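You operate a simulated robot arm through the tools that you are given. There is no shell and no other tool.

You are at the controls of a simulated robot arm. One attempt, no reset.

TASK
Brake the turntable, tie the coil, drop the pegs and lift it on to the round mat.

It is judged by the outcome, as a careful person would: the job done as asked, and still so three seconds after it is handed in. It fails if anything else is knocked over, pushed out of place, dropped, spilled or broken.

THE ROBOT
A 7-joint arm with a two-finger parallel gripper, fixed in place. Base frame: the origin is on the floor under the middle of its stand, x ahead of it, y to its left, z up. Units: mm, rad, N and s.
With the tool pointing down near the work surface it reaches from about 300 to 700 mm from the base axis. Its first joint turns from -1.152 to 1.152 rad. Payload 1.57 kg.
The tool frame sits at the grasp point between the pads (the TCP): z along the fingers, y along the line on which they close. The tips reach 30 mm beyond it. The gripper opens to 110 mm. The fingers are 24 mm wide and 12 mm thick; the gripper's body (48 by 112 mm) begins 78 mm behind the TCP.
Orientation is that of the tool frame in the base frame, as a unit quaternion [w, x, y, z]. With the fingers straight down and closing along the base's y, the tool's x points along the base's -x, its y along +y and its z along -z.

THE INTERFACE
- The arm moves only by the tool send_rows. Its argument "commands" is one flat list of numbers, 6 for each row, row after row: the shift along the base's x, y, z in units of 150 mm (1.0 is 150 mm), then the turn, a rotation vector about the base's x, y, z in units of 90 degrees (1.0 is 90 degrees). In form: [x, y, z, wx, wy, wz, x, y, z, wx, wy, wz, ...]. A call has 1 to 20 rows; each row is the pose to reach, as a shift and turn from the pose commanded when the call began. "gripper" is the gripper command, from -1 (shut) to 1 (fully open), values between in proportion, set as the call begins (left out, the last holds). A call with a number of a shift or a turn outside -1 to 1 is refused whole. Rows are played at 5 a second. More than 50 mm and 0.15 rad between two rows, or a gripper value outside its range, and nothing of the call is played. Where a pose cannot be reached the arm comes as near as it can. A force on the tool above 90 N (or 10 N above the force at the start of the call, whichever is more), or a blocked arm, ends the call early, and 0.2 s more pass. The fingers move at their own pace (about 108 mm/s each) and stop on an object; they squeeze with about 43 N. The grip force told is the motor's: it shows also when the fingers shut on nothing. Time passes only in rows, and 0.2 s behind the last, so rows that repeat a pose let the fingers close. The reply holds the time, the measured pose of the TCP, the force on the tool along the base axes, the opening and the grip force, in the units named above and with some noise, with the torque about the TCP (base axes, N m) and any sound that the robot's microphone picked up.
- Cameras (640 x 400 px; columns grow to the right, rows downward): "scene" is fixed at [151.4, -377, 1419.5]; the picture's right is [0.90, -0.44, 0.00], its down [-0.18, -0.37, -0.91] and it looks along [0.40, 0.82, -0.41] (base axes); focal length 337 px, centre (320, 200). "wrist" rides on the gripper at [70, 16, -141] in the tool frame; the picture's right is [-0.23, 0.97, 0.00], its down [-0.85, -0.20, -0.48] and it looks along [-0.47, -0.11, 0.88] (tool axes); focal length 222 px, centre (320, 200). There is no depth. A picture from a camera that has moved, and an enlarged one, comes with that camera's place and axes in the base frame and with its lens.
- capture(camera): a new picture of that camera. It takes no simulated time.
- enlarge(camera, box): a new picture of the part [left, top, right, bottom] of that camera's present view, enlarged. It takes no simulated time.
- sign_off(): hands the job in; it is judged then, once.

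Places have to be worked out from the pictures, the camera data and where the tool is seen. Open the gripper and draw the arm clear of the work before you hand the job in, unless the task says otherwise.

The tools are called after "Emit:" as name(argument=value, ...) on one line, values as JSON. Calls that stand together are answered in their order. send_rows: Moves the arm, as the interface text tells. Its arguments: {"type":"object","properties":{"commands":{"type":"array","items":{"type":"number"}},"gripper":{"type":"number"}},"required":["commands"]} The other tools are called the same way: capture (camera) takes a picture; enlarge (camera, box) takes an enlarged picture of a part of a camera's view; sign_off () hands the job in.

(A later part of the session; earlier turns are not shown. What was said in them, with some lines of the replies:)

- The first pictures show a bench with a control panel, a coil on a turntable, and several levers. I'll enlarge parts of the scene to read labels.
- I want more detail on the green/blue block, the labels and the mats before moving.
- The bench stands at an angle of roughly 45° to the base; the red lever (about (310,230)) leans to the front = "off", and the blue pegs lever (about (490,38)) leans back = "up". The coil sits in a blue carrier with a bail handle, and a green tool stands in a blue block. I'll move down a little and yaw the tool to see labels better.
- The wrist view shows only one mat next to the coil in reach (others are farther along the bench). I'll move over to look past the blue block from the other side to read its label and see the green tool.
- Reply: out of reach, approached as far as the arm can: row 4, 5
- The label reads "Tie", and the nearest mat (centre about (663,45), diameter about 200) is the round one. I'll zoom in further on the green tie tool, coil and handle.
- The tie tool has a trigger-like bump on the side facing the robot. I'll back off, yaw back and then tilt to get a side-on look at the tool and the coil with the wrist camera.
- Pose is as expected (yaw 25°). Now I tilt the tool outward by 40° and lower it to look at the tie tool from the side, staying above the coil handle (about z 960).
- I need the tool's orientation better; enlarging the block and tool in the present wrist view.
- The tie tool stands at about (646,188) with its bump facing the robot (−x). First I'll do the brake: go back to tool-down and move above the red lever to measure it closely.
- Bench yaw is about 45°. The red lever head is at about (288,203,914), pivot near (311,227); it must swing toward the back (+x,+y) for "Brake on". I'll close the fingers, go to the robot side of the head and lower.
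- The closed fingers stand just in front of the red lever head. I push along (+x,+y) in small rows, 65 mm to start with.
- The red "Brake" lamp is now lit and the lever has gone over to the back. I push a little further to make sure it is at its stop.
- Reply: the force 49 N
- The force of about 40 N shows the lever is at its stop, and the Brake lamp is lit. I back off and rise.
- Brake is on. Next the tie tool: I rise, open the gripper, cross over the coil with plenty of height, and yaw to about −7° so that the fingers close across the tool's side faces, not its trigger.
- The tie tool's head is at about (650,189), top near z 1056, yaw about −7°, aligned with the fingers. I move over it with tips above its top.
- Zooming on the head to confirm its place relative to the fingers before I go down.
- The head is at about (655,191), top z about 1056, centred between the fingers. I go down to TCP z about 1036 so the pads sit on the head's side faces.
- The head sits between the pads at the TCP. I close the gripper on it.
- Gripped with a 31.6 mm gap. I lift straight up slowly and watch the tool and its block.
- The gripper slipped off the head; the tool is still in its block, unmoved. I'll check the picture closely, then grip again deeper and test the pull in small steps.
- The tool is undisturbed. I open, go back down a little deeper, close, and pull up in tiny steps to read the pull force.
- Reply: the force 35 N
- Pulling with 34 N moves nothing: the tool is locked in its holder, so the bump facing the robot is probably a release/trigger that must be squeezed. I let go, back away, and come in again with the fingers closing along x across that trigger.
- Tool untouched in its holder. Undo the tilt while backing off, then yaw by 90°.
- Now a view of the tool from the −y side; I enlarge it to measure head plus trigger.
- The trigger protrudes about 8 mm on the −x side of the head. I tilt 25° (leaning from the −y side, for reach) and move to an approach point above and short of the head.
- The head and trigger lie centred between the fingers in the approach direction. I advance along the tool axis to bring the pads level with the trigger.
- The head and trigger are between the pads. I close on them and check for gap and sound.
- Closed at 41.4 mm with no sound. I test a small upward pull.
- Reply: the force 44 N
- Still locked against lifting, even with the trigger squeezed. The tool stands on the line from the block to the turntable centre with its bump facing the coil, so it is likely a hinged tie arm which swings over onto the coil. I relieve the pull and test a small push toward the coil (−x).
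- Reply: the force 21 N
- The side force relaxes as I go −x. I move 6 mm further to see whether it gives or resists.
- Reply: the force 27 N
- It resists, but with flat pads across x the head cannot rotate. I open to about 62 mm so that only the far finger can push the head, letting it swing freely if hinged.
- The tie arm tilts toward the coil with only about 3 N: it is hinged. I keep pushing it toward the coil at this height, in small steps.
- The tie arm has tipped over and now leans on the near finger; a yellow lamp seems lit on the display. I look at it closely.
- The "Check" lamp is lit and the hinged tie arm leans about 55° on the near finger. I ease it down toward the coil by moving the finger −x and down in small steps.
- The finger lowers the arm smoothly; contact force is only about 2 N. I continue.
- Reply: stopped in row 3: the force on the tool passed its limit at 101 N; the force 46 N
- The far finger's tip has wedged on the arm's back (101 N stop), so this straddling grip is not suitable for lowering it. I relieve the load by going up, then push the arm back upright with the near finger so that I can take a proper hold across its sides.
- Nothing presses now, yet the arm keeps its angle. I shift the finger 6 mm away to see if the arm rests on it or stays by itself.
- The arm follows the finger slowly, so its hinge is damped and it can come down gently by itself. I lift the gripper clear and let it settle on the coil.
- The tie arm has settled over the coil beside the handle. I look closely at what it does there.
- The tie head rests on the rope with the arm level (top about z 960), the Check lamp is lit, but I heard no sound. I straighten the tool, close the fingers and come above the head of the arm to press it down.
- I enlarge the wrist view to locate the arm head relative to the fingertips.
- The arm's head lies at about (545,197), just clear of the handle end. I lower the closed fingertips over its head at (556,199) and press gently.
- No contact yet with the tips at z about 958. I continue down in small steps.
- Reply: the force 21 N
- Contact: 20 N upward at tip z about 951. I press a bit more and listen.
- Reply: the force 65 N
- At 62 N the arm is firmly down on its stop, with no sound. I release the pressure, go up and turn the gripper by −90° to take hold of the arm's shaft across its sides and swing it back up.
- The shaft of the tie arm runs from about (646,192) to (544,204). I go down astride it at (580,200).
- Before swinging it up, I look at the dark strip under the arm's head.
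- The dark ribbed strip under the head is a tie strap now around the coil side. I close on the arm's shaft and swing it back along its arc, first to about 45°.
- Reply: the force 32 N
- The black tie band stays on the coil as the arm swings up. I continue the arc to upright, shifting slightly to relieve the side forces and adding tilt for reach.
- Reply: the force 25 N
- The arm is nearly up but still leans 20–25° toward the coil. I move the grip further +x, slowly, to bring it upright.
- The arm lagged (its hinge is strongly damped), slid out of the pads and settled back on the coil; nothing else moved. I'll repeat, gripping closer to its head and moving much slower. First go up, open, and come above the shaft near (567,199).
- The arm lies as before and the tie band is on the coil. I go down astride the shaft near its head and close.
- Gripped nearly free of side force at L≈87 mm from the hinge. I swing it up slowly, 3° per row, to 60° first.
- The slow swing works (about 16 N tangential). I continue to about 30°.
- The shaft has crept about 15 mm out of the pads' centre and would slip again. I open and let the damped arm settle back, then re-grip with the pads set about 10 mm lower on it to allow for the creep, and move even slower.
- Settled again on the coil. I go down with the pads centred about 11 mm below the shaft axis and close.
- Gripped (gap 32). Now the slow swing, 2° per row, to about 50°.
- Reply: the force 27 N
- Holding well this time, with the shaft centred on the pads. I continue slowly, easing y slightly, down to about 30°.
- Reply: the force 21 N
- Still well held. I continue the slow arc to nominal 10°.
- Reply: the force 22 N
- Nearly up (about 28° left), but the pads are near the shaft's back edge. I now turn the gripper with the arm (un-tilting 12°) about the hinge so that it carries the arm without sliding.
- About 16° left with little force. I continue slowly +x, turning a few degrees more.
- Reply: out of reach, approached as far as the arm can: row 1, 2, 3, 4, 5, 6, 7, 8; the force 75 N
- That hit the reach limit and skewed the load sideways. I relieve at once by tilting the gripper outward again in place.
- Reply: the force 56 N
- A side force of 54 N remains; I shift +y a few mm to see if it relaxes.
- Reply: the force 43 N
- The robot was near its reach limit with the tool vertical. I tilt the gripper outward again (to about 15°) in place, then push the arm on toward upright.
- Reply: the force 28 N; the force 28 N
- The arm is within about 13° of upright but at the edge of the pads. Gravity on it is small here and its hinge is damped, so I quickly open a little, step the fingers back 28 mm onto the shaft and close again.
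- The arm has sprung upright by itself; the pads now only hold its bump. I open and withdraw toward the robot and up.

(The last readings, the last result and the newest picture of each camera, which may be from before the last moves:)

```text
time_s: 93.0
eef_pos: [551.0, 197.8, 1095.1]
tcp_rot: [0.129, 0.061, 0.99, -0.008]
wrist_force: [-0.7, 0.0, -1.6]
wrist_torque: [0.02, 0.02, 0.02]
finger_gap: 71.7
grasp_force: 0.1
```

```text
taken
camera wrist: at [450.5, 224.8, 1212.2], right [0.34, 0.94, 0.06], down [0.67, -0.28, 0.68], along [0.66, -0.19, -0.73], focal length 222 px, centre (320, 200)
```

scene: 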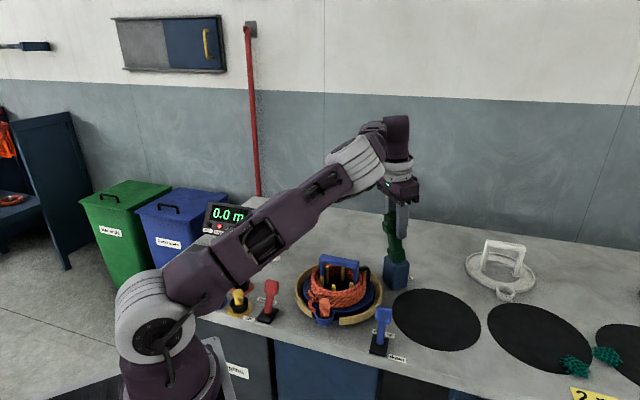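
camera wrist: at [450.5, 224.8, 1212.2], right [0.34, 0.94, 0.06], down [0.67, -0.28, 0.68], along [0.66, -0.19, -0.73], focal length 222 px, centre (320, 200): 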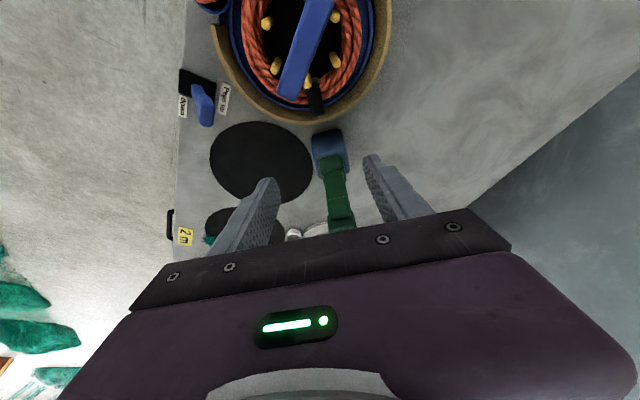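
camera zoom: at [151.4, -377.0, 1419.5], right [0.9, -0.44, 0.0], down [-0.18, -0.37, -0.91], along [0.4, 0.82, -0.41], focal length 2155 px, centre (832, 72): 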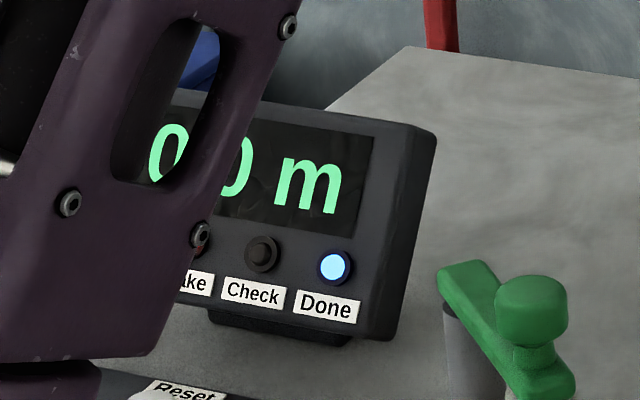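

The tie band sits on the coil, the tie arm is upright again and the Check lamp has gone out. Next the pegs lever: I straighten the tool, yaw to 45° and move to view the blue lever.

Emit:
send_rows(commands=[-0.03, -0.09, 0, 0.004, 0.033, 0, -0.07, -0.18, 0, 0.008, 0.066, 0, -0.11, -0.27, 0, 0.012, 0.099, 0, -0.16, -0.36, 0, 0.016, 0.132, 0, -0.207, -0.452, 0, 0.0203, 0.1654, 0], gripper=-1)

Emit:
send_rows(commands=[-0.02, -0.05, -0.03, 0, 0, 0.0825, -0.04, -0.1, -0.06, 0, 0, 0.165, -0.06, -0.15, -0.09, 0, 0, 0.2475, -0.08, -0.2, -0.12, 0, 0, 0.33, -0.1, -0.25, -0.15, 0, 0, 0.4125, -0.12, -0.3, -0.18, 0, 0, 0.495, -0.14, -0.34, -0.2, 0, 0, 0.578])

Emit:
capture(camera="wrist")

```text
time_s: 94.2
eef_pos: [520.0, 127.4, 1094.8]
tcp_rot: [-0.001, 0.06, 0.998, 0.0]
wrist_force: [0.4, 0.1, -0.6]
wrist_torque: [0.01, 0.0, 0.04]
finger_gap: 0.0
grasp_force: 21.9
```

```text
time_s: 95.8
eef_pos: [499.2, 76.0, 1064.1]
tcp_rot: [0.001, -0.385, 0.923, -0.001]
wrist_force: [0.3, -0.2, -0.6]
wrist_torque: [-0.03, -0.02, 0.03]
finger_gap: 0.1
grasp_force: 21.2
```

```text
taken
camera wrist: at [439.5, 38.9, 1204.5], right [-0.53, 0.85, 0.0], down [0.74, 0.47, 0.48], along [0.41, 0.25, -0.88], focal length 222 px, centre (320, 200)
```

wrist: 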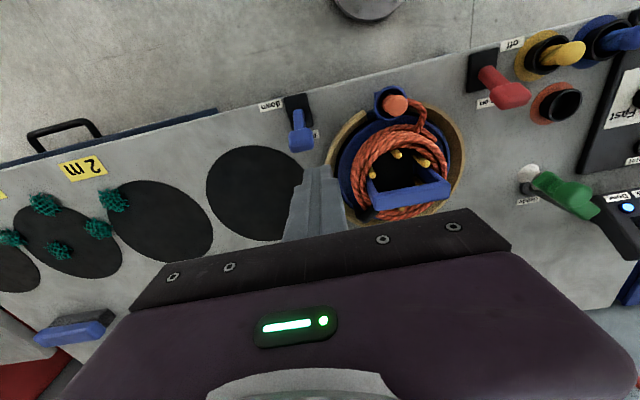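

Emit:
enlarge(camera="wrist", box=[240, 70, 370, 200])

Emit:
enlarge(camera="wrist", box=[320, 70, 480, 230])

```text
3.08 times, centred on (305, 135) of wrist
camera zoom: at [439.5, 38.9, 1204.5], right [-0.53, 0.85, 0.0], down [0.74, 0.47, 0.48], along [0.41, 0.25, -0.88], focal length 684 px, centre (366, 400)
```

zoom: 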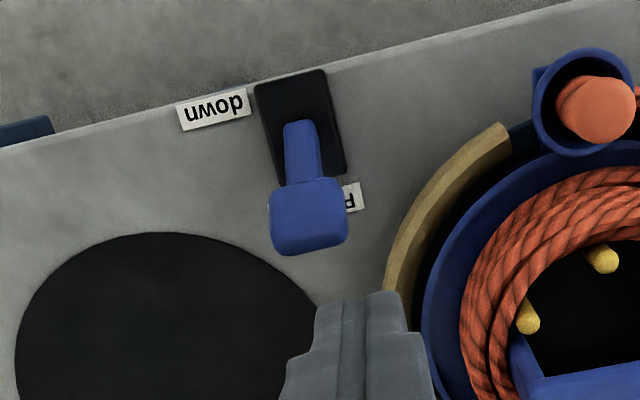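

```text
2.50 times, centred on (400, 150) of wrist
camera zoom: at [439.5, 38.9, 1204.5], right [-0.53, 0.85, 0.0], down [0.74, 0.47, 0.48], along [0.41, 0.25, -0.88], focal length 555 px, centre (120, 325)
```

zoom: 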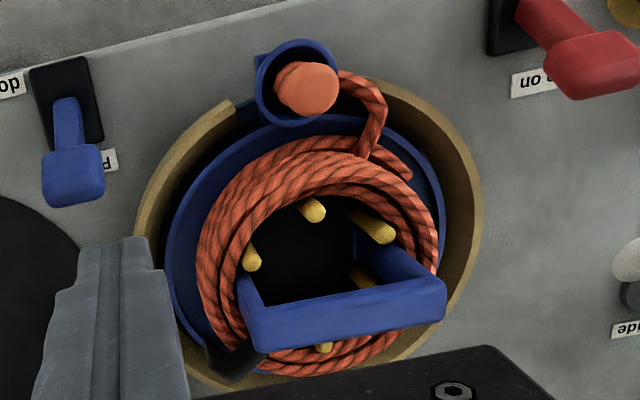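

The blue lever head is at about (512,56,912), its pivot at (494,36). I bring the closed fingers behind it (bench-back side) at (542,86) and go down.

Emit:
send_rows(commands=[0.14, 0.03, 0, 0, 0, 0, 0.285, 0.067, 0, 0, 0, 0, 0.285, 0.067, -0.2, 0, 0, 0, 0.285, 0.067, -0.4, 0, 0, 0, 0.285, 0.067, -0.6, 0, 0, 0, 0.285, 0.067, -0.78, 0, 0, 0, 0.285, 0.067, -0.927, 0, 0, 0])

Emit:
enlarge(camera="scene", box=[310, 220, 450, 370])

```text
time_s: 97.4
eef_pos: [543.6, 87.0, 925.4]
tcp_rot: [0.0, -0.384, 0.923, 0.0]
wrist_force: [-0.2, -0.8, 0.3]
wrist_torque: [0.02, -0.01, 0.04]
finger_gap: 0.1
grasp_force: 21.5
```

```text
2.67 times, centred on (380, 295) of scene
camera zoom: at [151.4, -377.0, 1419.5], right [0.9, -0.44, 0.0], down [-0.18, -0.37, -0.91], along [0.4, 0.82, -0.41], focal length 898 px, centre (160, -53)
```

zoom: 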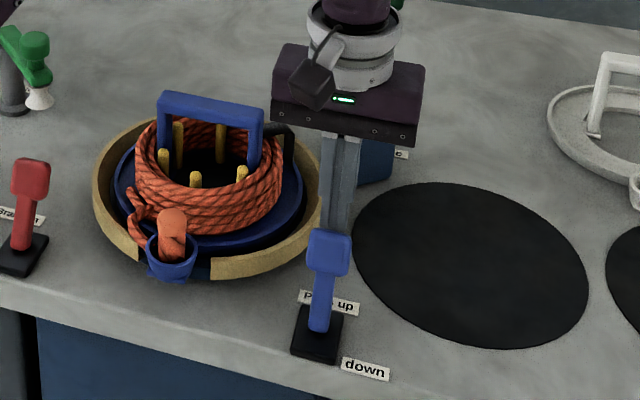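

The fingers stand right behind the blue lever's head. I pull toward the bench front (−x,−y) in small rows.

Emit:
send_rows(commands=[-0.047, -0.047, 0, 0, 0, 0, -0.094, -0.094, 0, 0, 0, 0, -0.141, -0.141, 0, 0, 0, 0, -0.188, -0.188, 0, 0, 0, 0, -0.235, -0.235, 0, 0, 0, 0, -0.282, -0.282, 0, 0, 0, 0])

Emit:
enlarge(camera="scene", box=[290, 230, 430, 370])

```text
time_s: 98.8
eef_pos: [500.9, 44.5, 925.0]
tcp_rot: [0.001, -0.384, 0.923, 0.0]
wrist_force: [0.8, 1.1, 0.1]
wrist_torque: [0.01, 0.0, 0.0]
finger_gap: 0.0
grasp_force: 21.2
```

```text
2.86 times, centred on (360, 300) of scene
camera zoom: at [151.4, -377.0, 1419.5], right [0.9, -0.44, 0.0], down [-0.18, -0.37, -0.91], along [0.4, 0.82, -0.41], focal length 962 px, centre (206, -86)
```

zoom: 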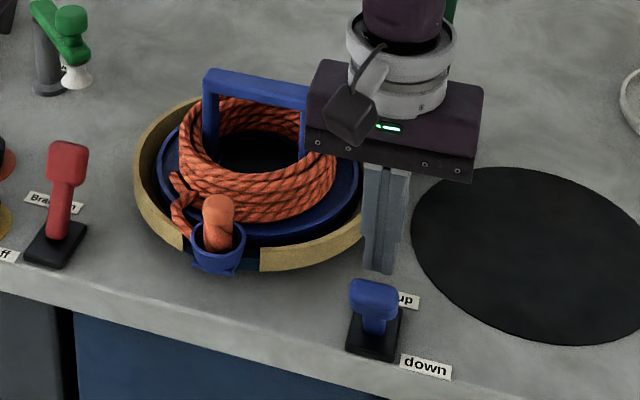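

The pegs have dropped out of sight and the lever is over at "down". I nudge it a little further to its stop, then back off and rise.

Emit:
send_rows(commands=[-0.024, -0.024, 0, 0, 0, 0, -0.047, -0.047, 0, 0, 0, 0, -0.066, -0.066, 0, 0, 0, 0])

Emit:
send_rows(commands=[0.05, 0.05, 0, 0, 0, 0, 0.1, 0.1, 0, 0, 0, 0, 0.15, 0.15, 0, 0, 0, 0, 0.15, 0.15, 0.2, 0, 0, 0, 0.15, 0.15, 0.4, 0, 0, 0, 0.15, 0.15, 0.6, 0, 0, 0, 0.15, 0.15, 0.9, 0, 0, 0])

Emit:
capture(camera="wrist")

Emit:
enlarge(camera="scene", box=[290, 230, 430, 370])

Emit:
enlarge(camera="scene", box=[180, 190, 290, 330])

```text
time_s: 99.6
eef_pos: [490.5, 35.6, 925.6]
tcp_rot: [0.001, -0.383, 0.924, 0.0]
wrist_force: [2.1, 3.4, 0.6]
wrist_torque: [0.09, -0.07, -0.03]
finger_gap: 0.0
grasp_force: 21.0
```

```text
time_s: 101.2
eef_pos: [512.2, 57.6, 1059.2]
tcp_rot: [0.0, -0.383, 0.924, 0.0]
wrist_force: [-0.6, -0.2, 0.0]
wrist_torque: [-0.01, 0.01, 0.01]
finger_gap: 0.0
grasp_force: 21.6
```

```text
taken
camera wrist: at [452.1, 19.0, 1200.4], right [-0.53, 0.85, 0.0], down [0.75, 0.46, 0.48], along [0.41, 0.25, -0.88], focal length 222 px, centre (320, 200)
```

wrist: 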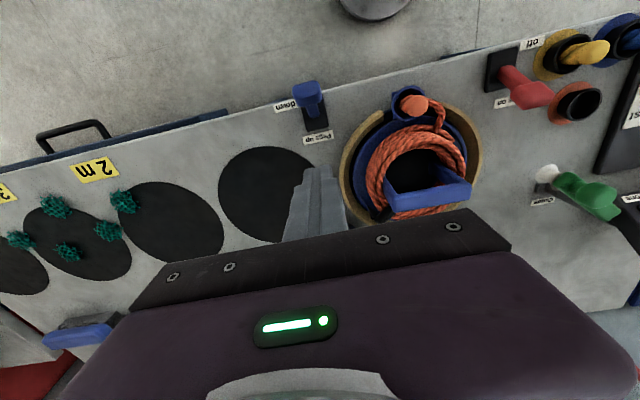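

```text
2.86 times, centred on (360, 300) of scene
camera zoom: at [151.4, -377.0, 1419.5], right [0.9, -0.44, 0.0], down [-0.18, -0.37, -0.91], along [0.4, 0.82, -0.41], focal length 962 px, centre (206, -86)
```

zoom: 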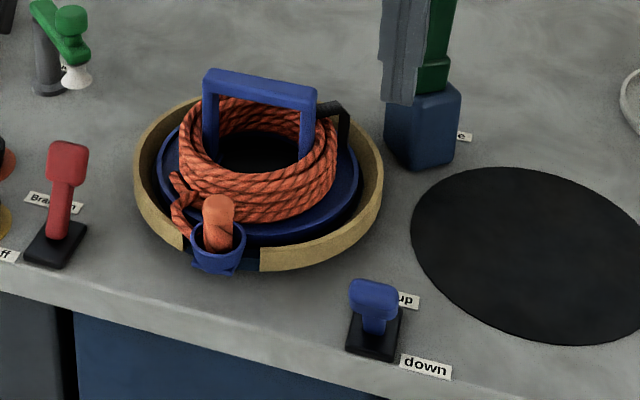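

```text
2.86 times, centred on (235, 260) of scene
camera zoom: at [151.4, -377.0, 1419.5], right [0.9, -0.44, 0.0], down [-0.18, -0.37, -0.91], along [0.4, 0.82, -0.41], focal length 962 px, centre (563, 29)
```

zoom: 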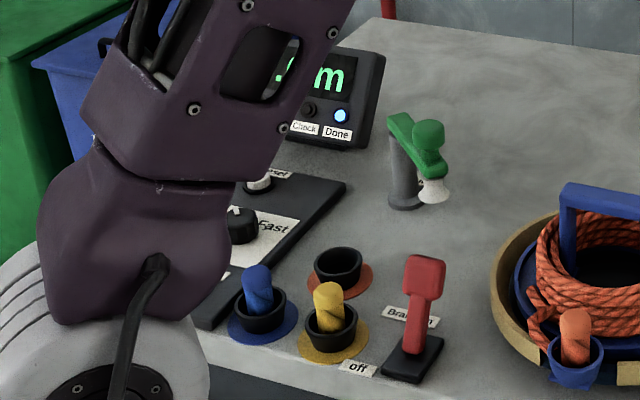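

Pegs are down, brake on, tie band in place. Now I turn the gripper to yaw −42° (closing across the handle bar) and move above the carrier handle.

Emit:
send_rows(commands=[-0.01, 0.06, 0.05, 0, 0, -0.08, -0.02, 0.12, 0.1, 0, 0, -0.16, -0.03, 0.19, 0.15, 0, 0, -0.24, -0.04, 0.25, 0.2, 0, 0, -0.32, -0.05, 0.32, 0.25, 0, 0, -0.4, -0.06, 0.38, 0.27, 0, 0, -0.48, -0.07, 0.45, 0.27, 0, 0, -0.56, -0.08, 0.52, 0.27, 0, 0, -0.64, -0.09, 0.6, 0.27, 0, 0, -0.72, -0.1, 0.7, 0.27, 0, 0, -0.8, -0.11, 0.78, 0.27, 0, 0, -0.88, -0.12, 0.86, 0.27, 0, 0, -0.965], gripper=0.3)

Emit:
capture(camera="wrist")

Emit:
enlarge(camera="wrist", box=[200, 40, 440, 220])

```text
time_s: 103.8
eef_pos: [495.3, 185.7, 1101.0]
tcp_rot: [0.001, 0.357, 0.934, 0.0]
wrist_force: [0.0, -0.5, 0.0]
wrist_torque: [0.01, 0.02, -0.04]
finger_gap: 71.3
grasp_force: 0.0
```

```text
taken
camera wrist: at [454.0, 244.9, 1241.7], right [0.82, 0.57, 0.0], down [0.5, -0.72, 0.48], along [0.27, -0.39, -0.88], focal length 222 px, centre (320, 200)
```

wrist: 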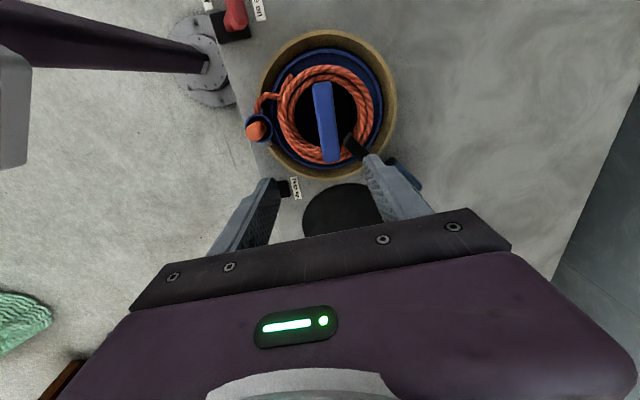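

```text
2.22 times, centred on (320, 130) of wrist
camera zoom: at [454.0, 244.9, 1241.7], right [0.82, 0.57, 0.0], down [0.5, -0.72, 0.48], along [0.27, -0.39, -0.88], focal length 494 px, centre (320, 356)
```

zoom: 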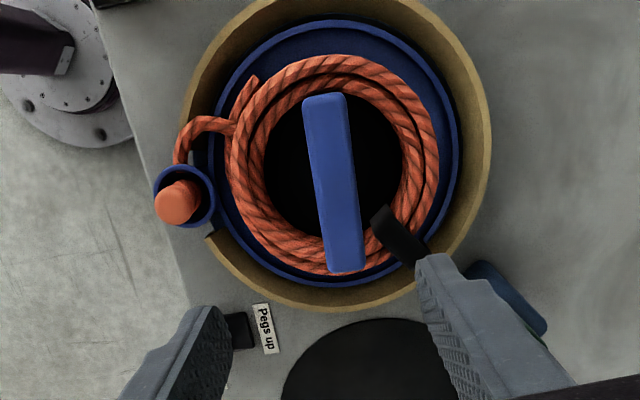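

The handle bar centre is at about (490,208.5), top near z 960, direction about −45°. I centre over it with a narrower opening of about 42 mm.

Emit:
send_rows(commands=[-0.02, 0.08, 0, 0, 0, -0.016, -0.037, 0.152, 0, 0, 0, -0.033, -0.037, 0.152, -0.15, 0, 0, -0.033, -0.037, 0.152, -0.3, 0, 0, -0.033, -0.037, 0.152, -0.45, 0, 0, -0.033], gripper=-0.236)

Emit:
capture(camera="wrist")

Emit:
enlarge(camera="wrist", box=[220, 60, 440, 220])

Emit:
enlarge(camera="scene", box=[280, 180, 420, 340])

```text
time_s: 105.0
eef_pos: [490.2, 210.9, 1031.8]
tcp_rot: [0.0, 0.38, 0.925, 0.0]
wrist_force: [-0.1, 0.3, 0.1]
wrist_torque: [-0.01, 0.0, -0.01]
finger_gap: 42.0
grasp_force: 0.1
```

```text
taken
camera wrist: at [451.4, 269.8, 1173.1], right [0.85, 0.53, 0.0], down [0.47, -0.74, 0.48], along [0.25, -0.41, -0.88], focal length 222 px, centre (320, 200)
```

wrist: 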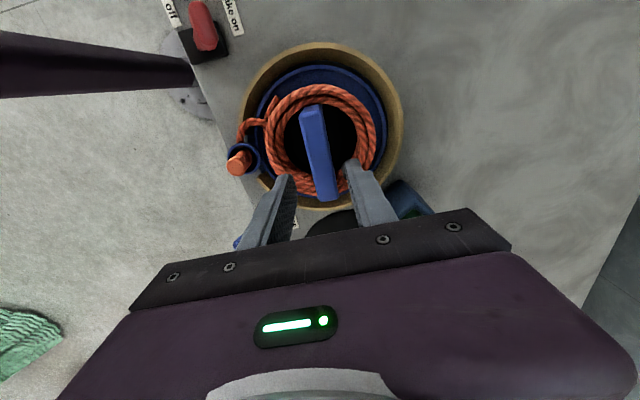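

```text
2.50 times, centred on (330, 140) of wrist
camera zoom: at [451.4, 269.8, 1173.1], right [0.85, 0.53, 0.0], down [0.47, -0.74, 0.48], along [0.25, -0.41, -0.88], focal length 555 px, centre (295, 350)
```

zoom: 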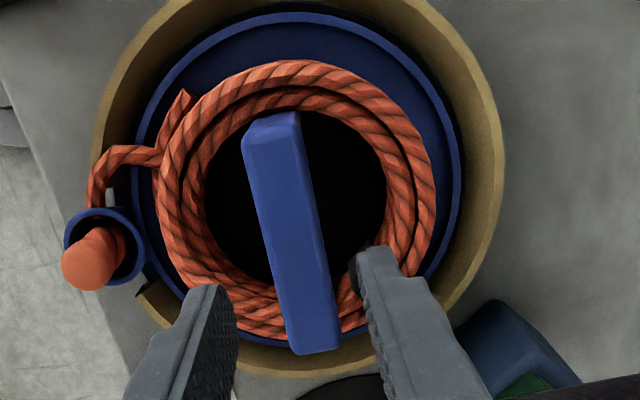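

```text
2.50 times, centred on (350, 260) of scene
camera zoom: at [151.4, -377.0, 1419.5], right [0.9, -0.44, 0.0], down [-0.18, -0.37, -0.91], along [0.4, 0.82, -0.41], focal length 842 px, centre (245, 50)
```

zoom: 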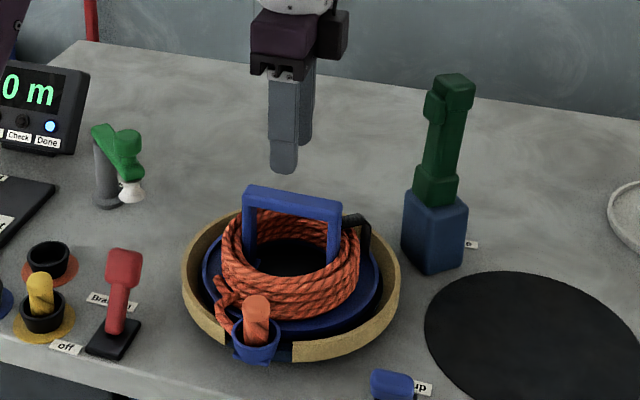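

The bar is centred between the fingers. I lower astride it to TCP z about 951 and close.

Emit:
send_rows(commands=[-0.003, 0, -0.15, 0, 0, -0.01, -0.006, 0.001, -0.3, 0, 0, -0.014, -0.006, 0.001, -0.42, 0, 0, -0.014, -0.006, 0.001, -0.54, 0, 0, -0.014])

Emit:
capture(camera="wrist")

Emit:
enlarge(camera="scene", box=[290, 210, 410, 330])

```text
time_s: 106.0
eef_pos: [489.0, 209.7, 950.6]
tcp_rot: [0.0, 0.391, 0.921, -0.002]
wrist_force: [0.0, -0.3, -0.2]
wrist_torque: [-0.01, -0.03, 0.01]
finger_gap: 41.9
grasp_force: 0.1
```

```text
taken
camera wrist: at [451.6, 270.7, 1091.9], right [0.86, 0.51, 0.0], down [0.45, -0.75, 0.48], along [0.24, -0.41, -0.88], focal length 222 px, centre (320, 200)
```

wrist: 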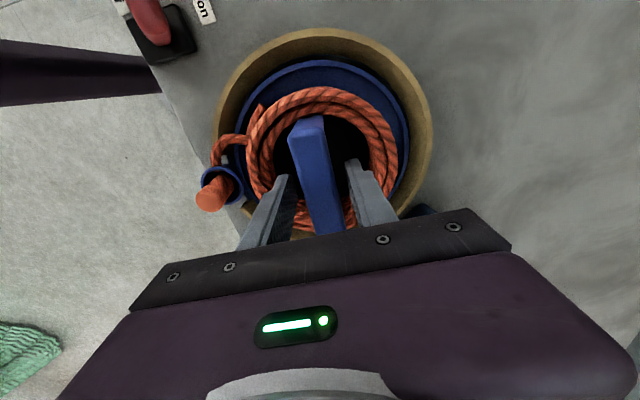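

```text
3.33 times, centred on (350, 270) of scene
camera zoom: at [151.4, -377.0, 1419.5], right [0.9, -0.44, 0.0], down [-0.18, -0.37, -0.91], along [0.4, 0.82, -0.41], focal length 1122 px, centre (220, -33)
```

zoom: 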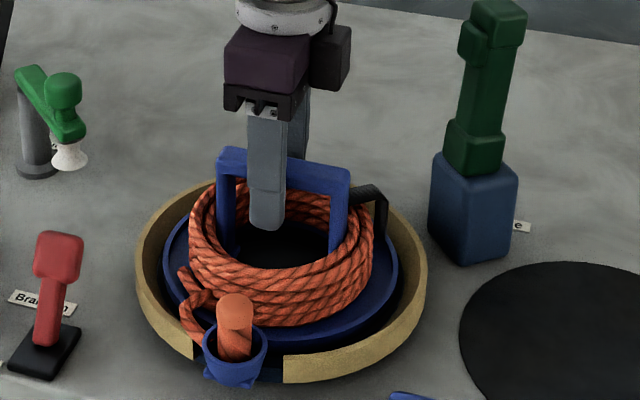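

The fingers straddle the bar near its middle. I close and check the grip.

Emit:
send_rows(commands=[0, 0, 0, 0, 0, 0, 0, 0, 0, 0, 0, 0, 0, 0, 0, 0, 0, 0], gripper=-1)

Emit:
send_rows(commands=[0, 0, 0.02, 0, 0, 0, 0, 0, 0.04, 0, 0, 0, 0, 0, 0.06, 0, 0, 0])

Emit:
enlarge(camera="scene", box=[290, 210, 410, 330])

```text
time_s: 106.8
eef_pos: [489.5, 209.3, 951.7]
tcp_rot: [-0.001, 0.391, 0.921, -0.002]
wrist_force: [-0.5, 0.0, -0.7]
wrist_torque: [0.06, -0.03, 0.03]
finger_gap: 23.8
grasp_force: 35.6
```

```text
time_s: 107.6
eef_pos: [489.6, 208.7, 961.5]
tcp_rot: [-0.001, 0.392, 0.92, -0.001]
wrist_force: [-0.5, 0.5, -4.1]
wrist_torque: [0.04, -0.04, 0.0]
finger_gap: 23.8
grasp_force: 35.3
```

```text
3.33 times, centred on (350, 270) of scene
camera zoom: at [151.5, -377.0, 1419.5], right [0.9, -0.44, 0.0], down [-0.18, -0.37, -0.91], along [0.4, 0.82, -0.41], focal length 1122 px, centre (220, -33)
```

zoom: 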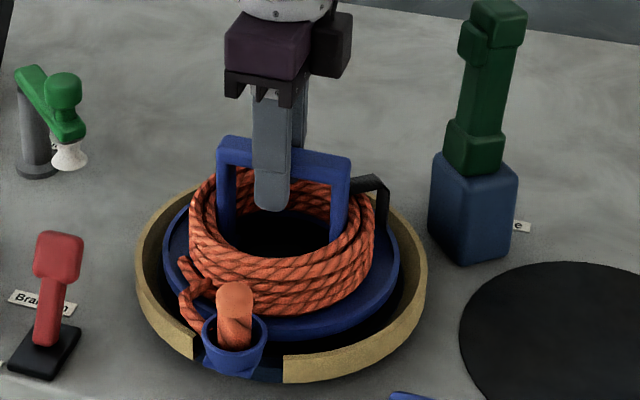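

The carrier lifts cleanly (about 4 N, level). I keep lifting straight up, slowly.

Emit:
send_rows(commands=[0, 0, 0.06, 0, 0, 0, 0, 0, 0.13, 0, 0, 0, 0, 0, 0.2, 0, 0, 0, 0, 0, 0.27, 0, 0, 0, 0, 0, 0.34, 0, 0, 0, 0, 0, 0.42, 0, 0, 0, 0, 0, 0.5, 0, 0, 0, 0, 0, 0.57, 0, 0, 0])

Emit:
enlarge(camera="scene", box=[280, 180, 420, 340])

Emit:
capture(camera="wrist")

```text
time_s: 109.4
eef_pos: [489.8, 209.3, 1046.6]
tcp_rot: [0.0, 0.392, 0.92, 0.0]
wrist_force: [0.4, -0.4, -2.8]
wrist_torque: [0.08, -0.02, -0.01]
finger_gap: 23.4
grasp_force: 36.1
```

```text
2.50 times, centred on (350, 260) of scene
camera zoom: at [151.4, -377.0, 1419.5], right [0.9, -0.44, 0.0], down [-0.18, -0.37, -0.91], along [0.4, 0.82, -0.41], focal length 842 px, centre (245, 50)
```

zoom: 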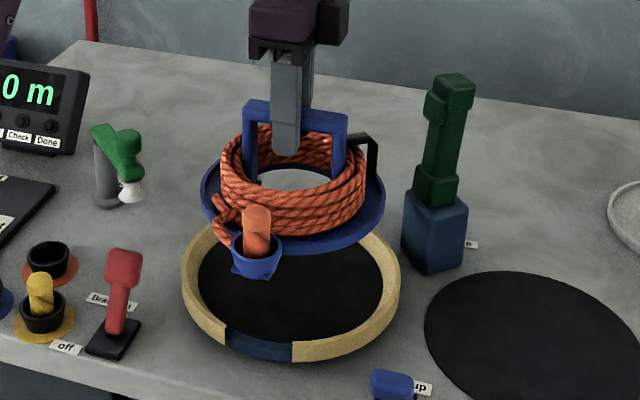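

```text
taken
camera wrist: at [452.4, 270.7, 1186.9], right [0.86, 0.51, 0.0], down [0.45, -0.75, 0.48], along [0.24, -0.41, -0.88], focal length 222 px, centre (320, 200)
```

wrist: 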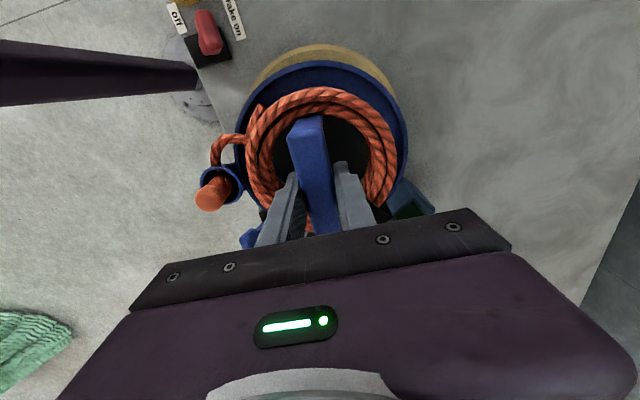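

The carrier with the tied coil hangs level, clear of the rim. I carry it first away from the upright tie arm, to about (530,110), at this height.

Emit:
send_rows(commands=[0.03, -0.08, 0, 0, 0, 0, 0.065, -0.16, 0, 0, 0, 0, 0.1, -0.245, 0, 0, 0, 0, 0.135, -0.33, 0, 0, 0, 0, 0.17, -0.41, 0, 0, 0, 0, 0.2, -0.5, 0, 0, 0, 0, 0.235, -0.58, 0, 0, 0, 0, 0.267, -0.66, 0, 0, 0, 0])

Emit:
capture(camera="scene")

Emit:
capture(camera="wrist")

```text
time_s: 111.2
eef_pos: [528.7, 111.1, 1045.7]
tcp_rot: [-0.001, 0.391, 0.921, 0.0]
wrist_force: [-0.7, -0.4, -3.1]
wrist_torque: [0.05, -0.02, -0.02]
finger_gap: 23.5
grasp_force: 36.1
```

```text
taken
```

scene: 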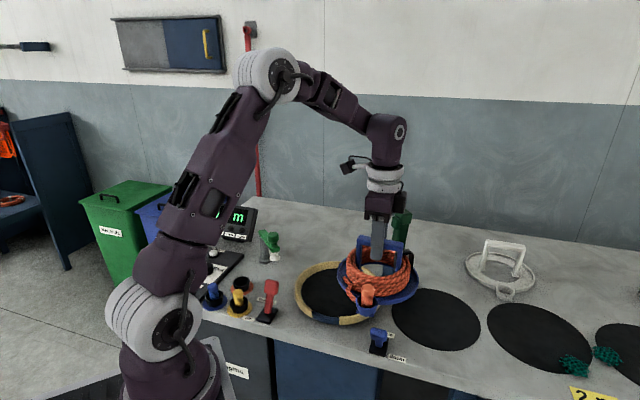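

```text
taken
camera wrist: at [492.8, 171.5, 1186.9], right [0.86, 0.51, 0.0], down [0.45, -0.75, 0.48], along [0.24, -0.41, -0.88], focal length 222 px, centre (320, 200)
```

wrist: 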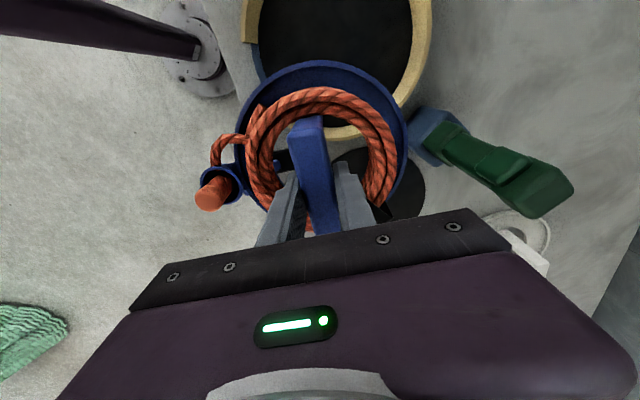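

All clear. I carry it on over the round mat at about (662,52), lowering gradually.

Emit:
send_rows(commands=[0.08, -0.035, 0, 0, 0, 0, 0.17, -0.075, -0.01, 0, 0, 0, 0.26, -0.115, -0.03, 0, 0, 0, 0.35, -0.155, -0.06, 0, 0, 0, 0.44, -0.195, -0.1, 0, 0, 0, 0.53, -0.235, -0.15, 0, 0, 0, 0.62, -0.275, -0.2, 0, 0, 0, 0.71, -0.315, -0.25, 0, 0, 0, 0.8, -0.355, -0.3, 0, 0, 0, 0.887, -0.393, -0.333, 0, 0, 0])

Emit:
capture(camera="wrist")

Emit:
enlarge(camera="scene", box=[350, 200, 510, 370])

```text
time_s: 113.4
eef_pos: [662.4, 51.5, 995.4]
tcp_rot: [0.0, 0.39, 0.921, -0.001]
wrist_force: [-0.3, 0.4, -3.6]
wrist_torque: [0.04, -0.03, 0.01]
finger_gap: 23.6
grasp_force: 35.3
```

```text
taken
camera wrist: at [626.2, 112.5, 1136.8], right [0.86, 0.51, 0.0], down [0.45, -0.75, 0.48], along [0.24, -0.41, -0.88], focal length 222 px, centre (320, 200)
```

wrist: 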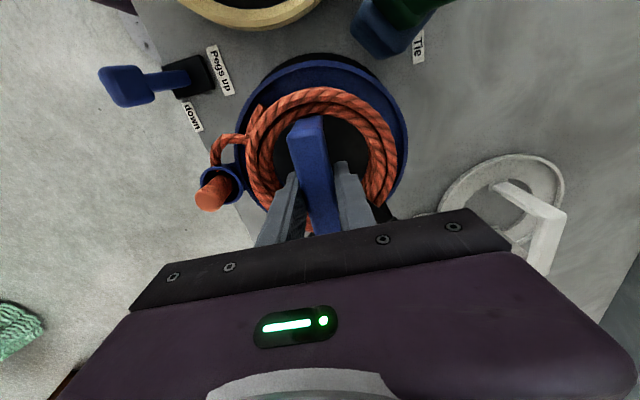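

```text
2.35 times, centred on (430, 285) of scene
camera zoom: at [151.5, -377.0, 1419.4], right [0.9, -0.44, 0.0], down [-0.18, -0.37, -0.91], along [0.4, 0.82, -0.41], focal length 792 px, centre (61, 0)
```

zoom: 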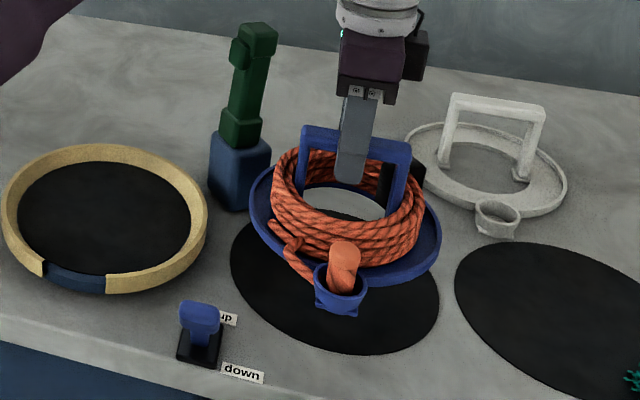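

It hangs centred over the round mat. I lower it, first 40 mm, then in small steps until it touches down.

Emit:
send_rows(commands=[0, 0, -0.05, 0, 0, 0, 0, 0, -0.1, 0, 0, 0, 0, 0, -0.15, 0, 0, 0, 0, 0, -0.2, 0, 0, 0, 0, 0, -0.25, 0, 0, 0])

Emit:
enlarge(camera="scene", box=[350, 200, 510, 370])

```text
time_s: 114.6
eef_pos: [662.4, 51.5, 959.1]
tcp_rot: [-0.001, 0.39, 0.921, 0.0]
wrist_force: [-0.3, 0.3, -3.4]
wrist_torque: [0.06, -0.01, -0.05]
finger_gap: 23.6
grasp_force: 35.7
```

```text
2.35 times, centred on (430, 285) of scene
camera zoom: at [151.5, -377.0, 1419.4], right [0.9, -0.44, 0.0], down [-0.18, -0.37, -0.91], along [0.4, 0.82, -0.41], focal length 792 px, centre (61, 0)
```

zoom: 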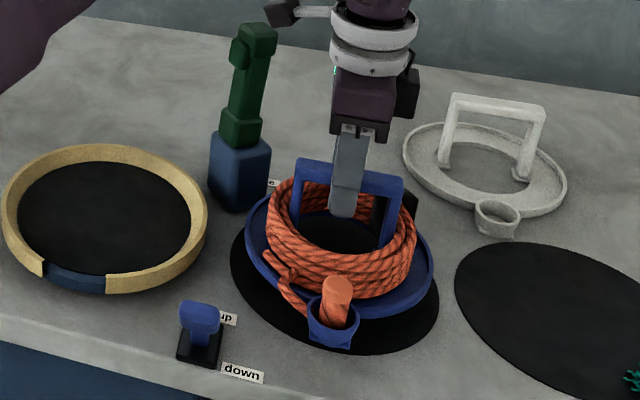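

Close above the mat now. I go down in 3 mm steps.

Emit:
send_rows(commands=[0, 0, -0.02, 0, 0, 0, 0, 0, -0.04, 0, 0, 0, 0, 0, -0.06, 0, 0, 0, 0, 0, -0.08, 0, 0, 0, 0, 0, -0.1, 0, 0, 0])

Emit:
enlarge(camera="scene", box=[380, 230, 490, 360])

```text
time_s: 115.8
eef_pos: [661.5, 51.0, 943.6]
tcp_rot: [0.0, 0.39, 0.921, -0.001]
wrist_force: [-0.5, -0.8, -3.0]
wrist_torque: [0.08, -0.03, 0.02]
finger_gap: 23.2
grasp_force: 35.6
```

```text
3.08 times, centred on (435, 295) of scene
camera zoom: at [151.5, -377.0, 1419.4], right [0.9, -0.44, 0.0], down [-0.18, -0.37, -0.91], along [0.4, 0.82, -0.41], focal length 1036 px, centre (-34, -92)
```

zoom: 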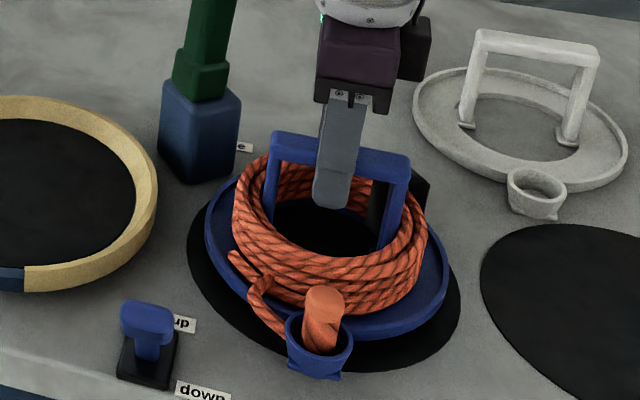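

Centred well on the mat; still about 20 mm up. I keep lowering in 3 mm steps.

Emit:
send_rows(commands=[0, 0, -0.02, 0, 0, 0, 0, 0, -0.04, 0, 0, 0, 0, 0, -0.06, 0, 0, 0, 0, 0, -0.08, 0, 0, 0])

Emit:
send_rows(commands=[0, 0, -0.013, 0, 0, 0, 0, 0, -0.026, 0, 0, 0, 0, 0, -0.04, 0, 0, 0])

Emit:
enlarge(camera="scene", box=[380, 230, 490, 360])

```text
time_s: 116.8
eef_pos: [661.9, 51.4, 930.7]
tcp_rot: [-0.001, 0.391, 0.92, -0.001]
wrist_force: [-0.6, -0.2, -2.7]
wrist_torque: [0.03, -0.05, 0.03]
finger_gap: 23.5
grasp_force: 35.1
```

```text
time_s: 117.6
eef_pos: [662.2, 51.4, 928.8]
tcp_rot: [0.002, 0.391, 0.921, 0.002]
wrist_force: [-6.1, 0.5, 35.0]
wrist_torque: [-0.01, 0.01, -0.08]
finger_gap: 24.0
grasp_force: 36.1
```

```text
3.08 times, centred on (435, 295) of scene
camera zoom: at [150.5, -377.0, 1419.6], right [0.9, -0.44, 0.0], down [-0.18, -0.37, -0.91], along [0.4, 0.82, -0.41], focal length 1036 px, centre (-34, -92)
```

zoom: 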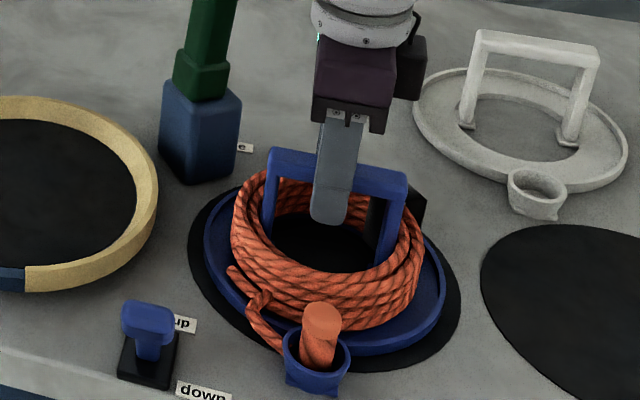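

It has touched down (35 N as I pressed). I ease off about 3.5 mm, then open the gripper slowly.

Emit:
send_rows(commands=[0, 0, 0.012, 0, 0, 0, 0, 0, 0.022, 0, 0, 0, 0, 0, 0.022, 0, 0, 0])

```text
time_s: 118.4
eef_pos: [661.6, 51.1, 928.4]
tcp_rot: [-0.001, 0.391, 0.92, -0.001]
wrist_force: [4.7, 0.1, 10.2]
wrist_torque: [-0.49, -0.69, 0.19]
finger_gap: 23.9
grasp_force: 35.9
```

Nearly unloaded (10 N). A touch more up, then open to about 42 mm.

Emit:
send_rows(commands=[0, 0, 0.006, 0, 0, 0, 0, 0, 0.008, 0, 0, 0])

Emit:
send_rows(commands=[0, 0, 0, 0, 0, 0, 0, 0, 0, 0, 0, 0, 0, 0, 0, 0, 0, 0], gripper=-0.236)

Emit:
enlarge(camera="scene", box=[380, 230, 490, 360])

Emit:
capture(camera="wrist")

```text
time_s: 119.0
eef_pos: [661.2, 52.2, 928.9]
tcp_rot: [-0.003, 0.39, 0.921, -0.001]
wrist_force: [0.7, -0.2, -3.6]
wrist_torque: [0.07, -0.05, 0.0]
finger_gap: 23.6
grasp_force: 36.1
```

```text
time_s: 119.8
eef_pos: [661.6, 51.9, 930.4]
tcp_rot: [0.0, 0.392, 0.92, -0.001]
wrist_force: [0.2, 0.5, 0.4]
wrist_torque: [-0.01, -0.02, 0.02]
finger_gap: 42.1
grasp_force: 0.0
```

```text
3.08 times, centred on (435, 295) of scene
camera zoom: at [151.4, -377.0, 1419.5], right [0.9, -0.44, 0.0], down [-0.18, -0.37, -0.91], along [0.4, 0.82, -0.41], focal length 1036 px, centre (-34, -92)
```

zoom: 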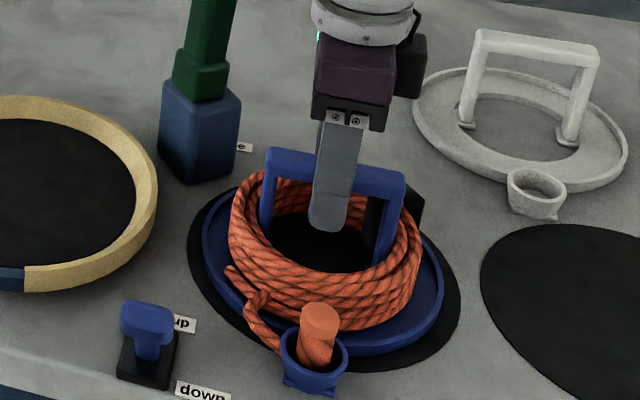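

```text
taken
camera wrist: at [625.4, 112.6, 1070.9], right [0.86, 0.51, 0.0], down [0.45, -0.75, 0.48], along [0.24, -0.41, -0.88], focal length 222 px, centre (320, 200)
```

wrist: 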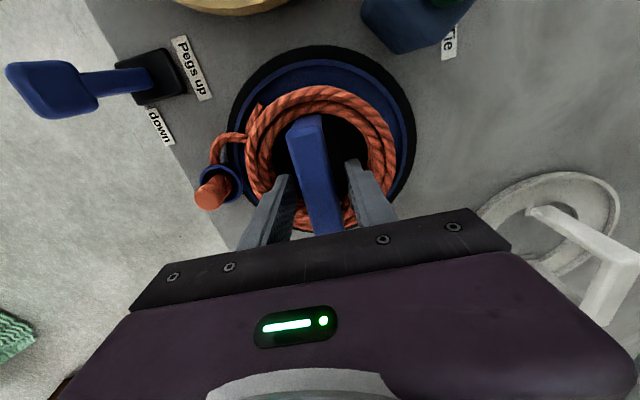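

Released; the carrier stands centred on the mat. I rise straight up clear of the handle, then draw the arm back.

Emit:
send_rows(commands=[0, 0, 0.06, 0, 0, 0, 0, 0, 0.14, 0, 0, 0, 0, 0, 0.24, 0, 0, 0, 0, 0, 0.36, 0, 0, 0, 0, 0, 0.48, 0, 0, 0])

Emit:
send_rows(commands=[-0.1, 0, 0.1, 0, 0, 0, -0.25, 0, 0.25, 0, 0, 0, -0.4, 0, 0.4, 0, 0, 0, -0.55, 0, 0.55, 0, 0, 0, -0.7, 0, 0.7, 0, 0, 0, -0.85, 0, 0.8, 0, 0, 0, -1.0, 0, 0.9, 0, 0, 0])

Emit:
capture(camera="scene")

Emit:
capture(camera="wrist")

```text
time_s: 121.0
eef_pos: [661.9, 51.7, 1002.9]
tcp_rot: [-0.001, 0.39, 0.921, -0.001]
wrist_force: [-0.6, -0.5, 0.4]
wrist_torque: [-0.04, -0.01, 0.01]
finger_gap: 42.0
grasp_force: 0.1
```

```text
time_s: 122.6
eef_pos: [511.2, 52.2, 1137.3]
tcp_rot: [-0.001, 0.391, 0.92, 0.0]
wrist_force: [-0.1, -0.1, 0.6]
wrist_torque: [-0.04, -0.05, 0.0]
finger_gap: 42.2
grasp_force: 0.0
```

```text
taken
```

scene: 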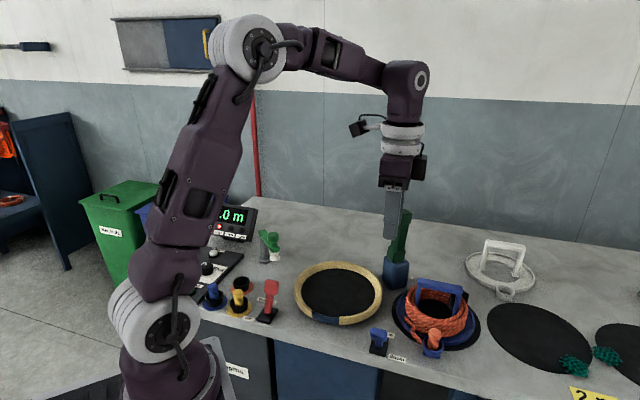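

```text
taken
camera wrist: at [474.8, 112.4, 1278.3], right [0.86, 0.51, 0.0], down [0.45, -0.75, 0.48], along [0.24, -0.41, -0.88], focal length 222 px, centre (320, 200)
```

wrist: 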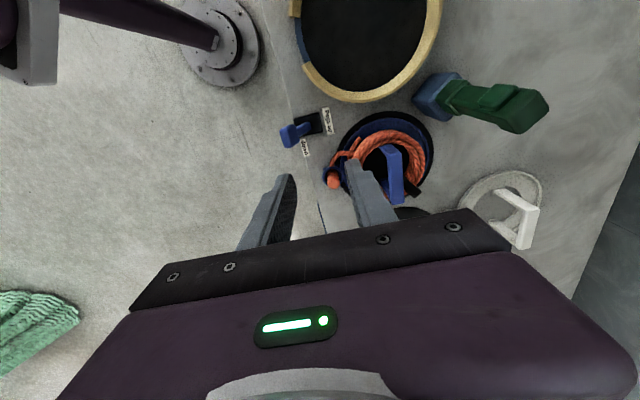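

I draw the arm further back and up with the gripper open, then check everything.

Emit:
send_rows(commands=[-0.15, 0.06, 0.15, 0, 0, 0.04, -0.3, 0.12, 0.3, 0, 0, 0.08, -0.45, 0.18, 0.45, 0, 0, 0.12, -0.6, 0.24, 0.6, 0, 0, 0.16, -0.75, 0.3, 0.75, 0, 0, 0.2, -0.9, 0.36, 0.9, 0, 0, 0.24], gripper=1)

Emit:
enlarge(camera="scene", box=[370, 240, 500, 370])

Emit:
enlarge(camera="scene", box=[170, 190, 400, 370])

Emit:
capture(camera="scene")

```text
time_s: 124.0
eef_pos: [377.1, 104.1, 1271.8]
tcp_rot: [0.0, 0.212, 0.977, -0.001]
wrist_force: [0.2, -0.2, -0.4]
wrist_torque: [0.0, 0.02, 0.03]
finger_gap: 110.0
grasp_force: 0.2
```

```text
3.08 times, centred on (435, 305) of scene
camera zoom: at [151.4, -377.0, 1419.5], right [0.9, -0.44, 0.0], down [-0.18, -0.37, -0.91], along [0.4, 0.82, -0.41], focal length 1036 px, centre (-34, -123)
```

zoom: 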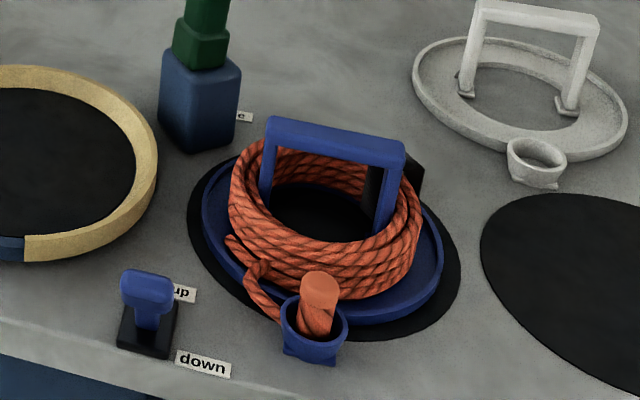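

```text
2.22 times, centred on (285, 280) of scene
camera zoom: at [151.4, -377.0, 1419.5], right [0.9, -0.44, 0.0], down [-0.18, -0.37, -0.91], along [0.4, 0.82, -0.41], focal length 748 px, centre (398, 22)
```

zoom: 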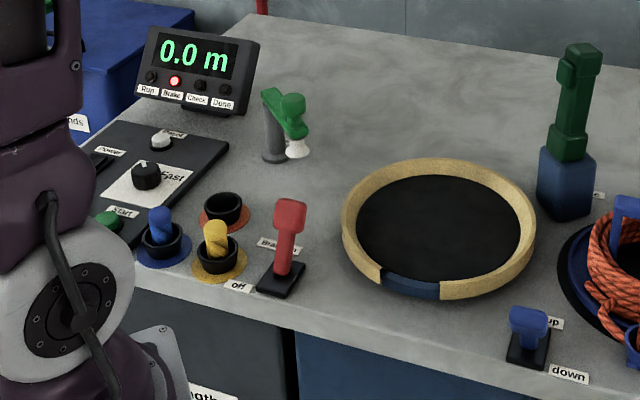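

```text
taken
```

scene: 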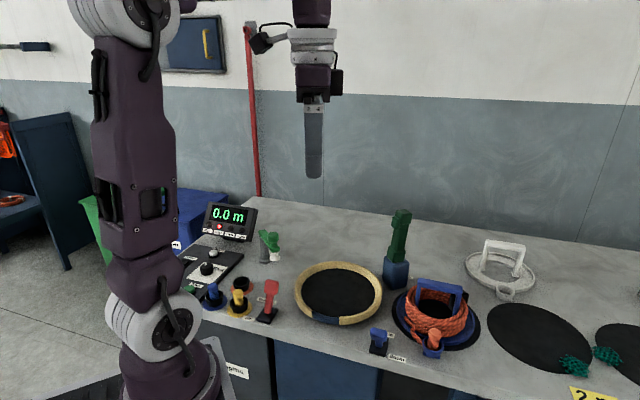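

The tied coil in its carrier stands centred on the round mat. The brake is on with its lamp lit, the pegs lever is at "down", and the tie arm is parked upright. Nothing else has been displaced, and the arm is clear with its gripper open. I hand the job in.

Emit:
sign_off()

```text
The job is handed in.
```

I finished all four steps and handed the job in. The result of the judging did not come back to me.

- **Brake:** the red lever is at "Brake on" and the Brake lamp is lit.
- **Tie:** I swung the hinged tie arm over onto the coil, where it left a black tie band, then parked it upright again. The Check lamp was lit while the arm was down and went out once it was parked.
- **Pegs:** the blue lever is at "down" and the pegs dropped out of sight.
- **Coil:** I lifted it by the carrier handle and set it down centred on the round mat. Only the cup holding the rope end overhangs the mat edge, because it sticks out past the mat's radius.

**Tie arm:** this step was rough.
- I first took the arm for a loose tool and pulled on it, gripped two ways, before finding it was hinged.
- While I was lowering it, one finger wedged against it and a 101 N force stop ended the move.
- When I swung it back up, it fell onto the coil twice: once it slipped out of the grip, and once I let go to take a better hold.

I saw no damage or displacement from any of this. Before handing in, I opened the gripper and drew the arm clear. In the last pictures everything else was in its place.
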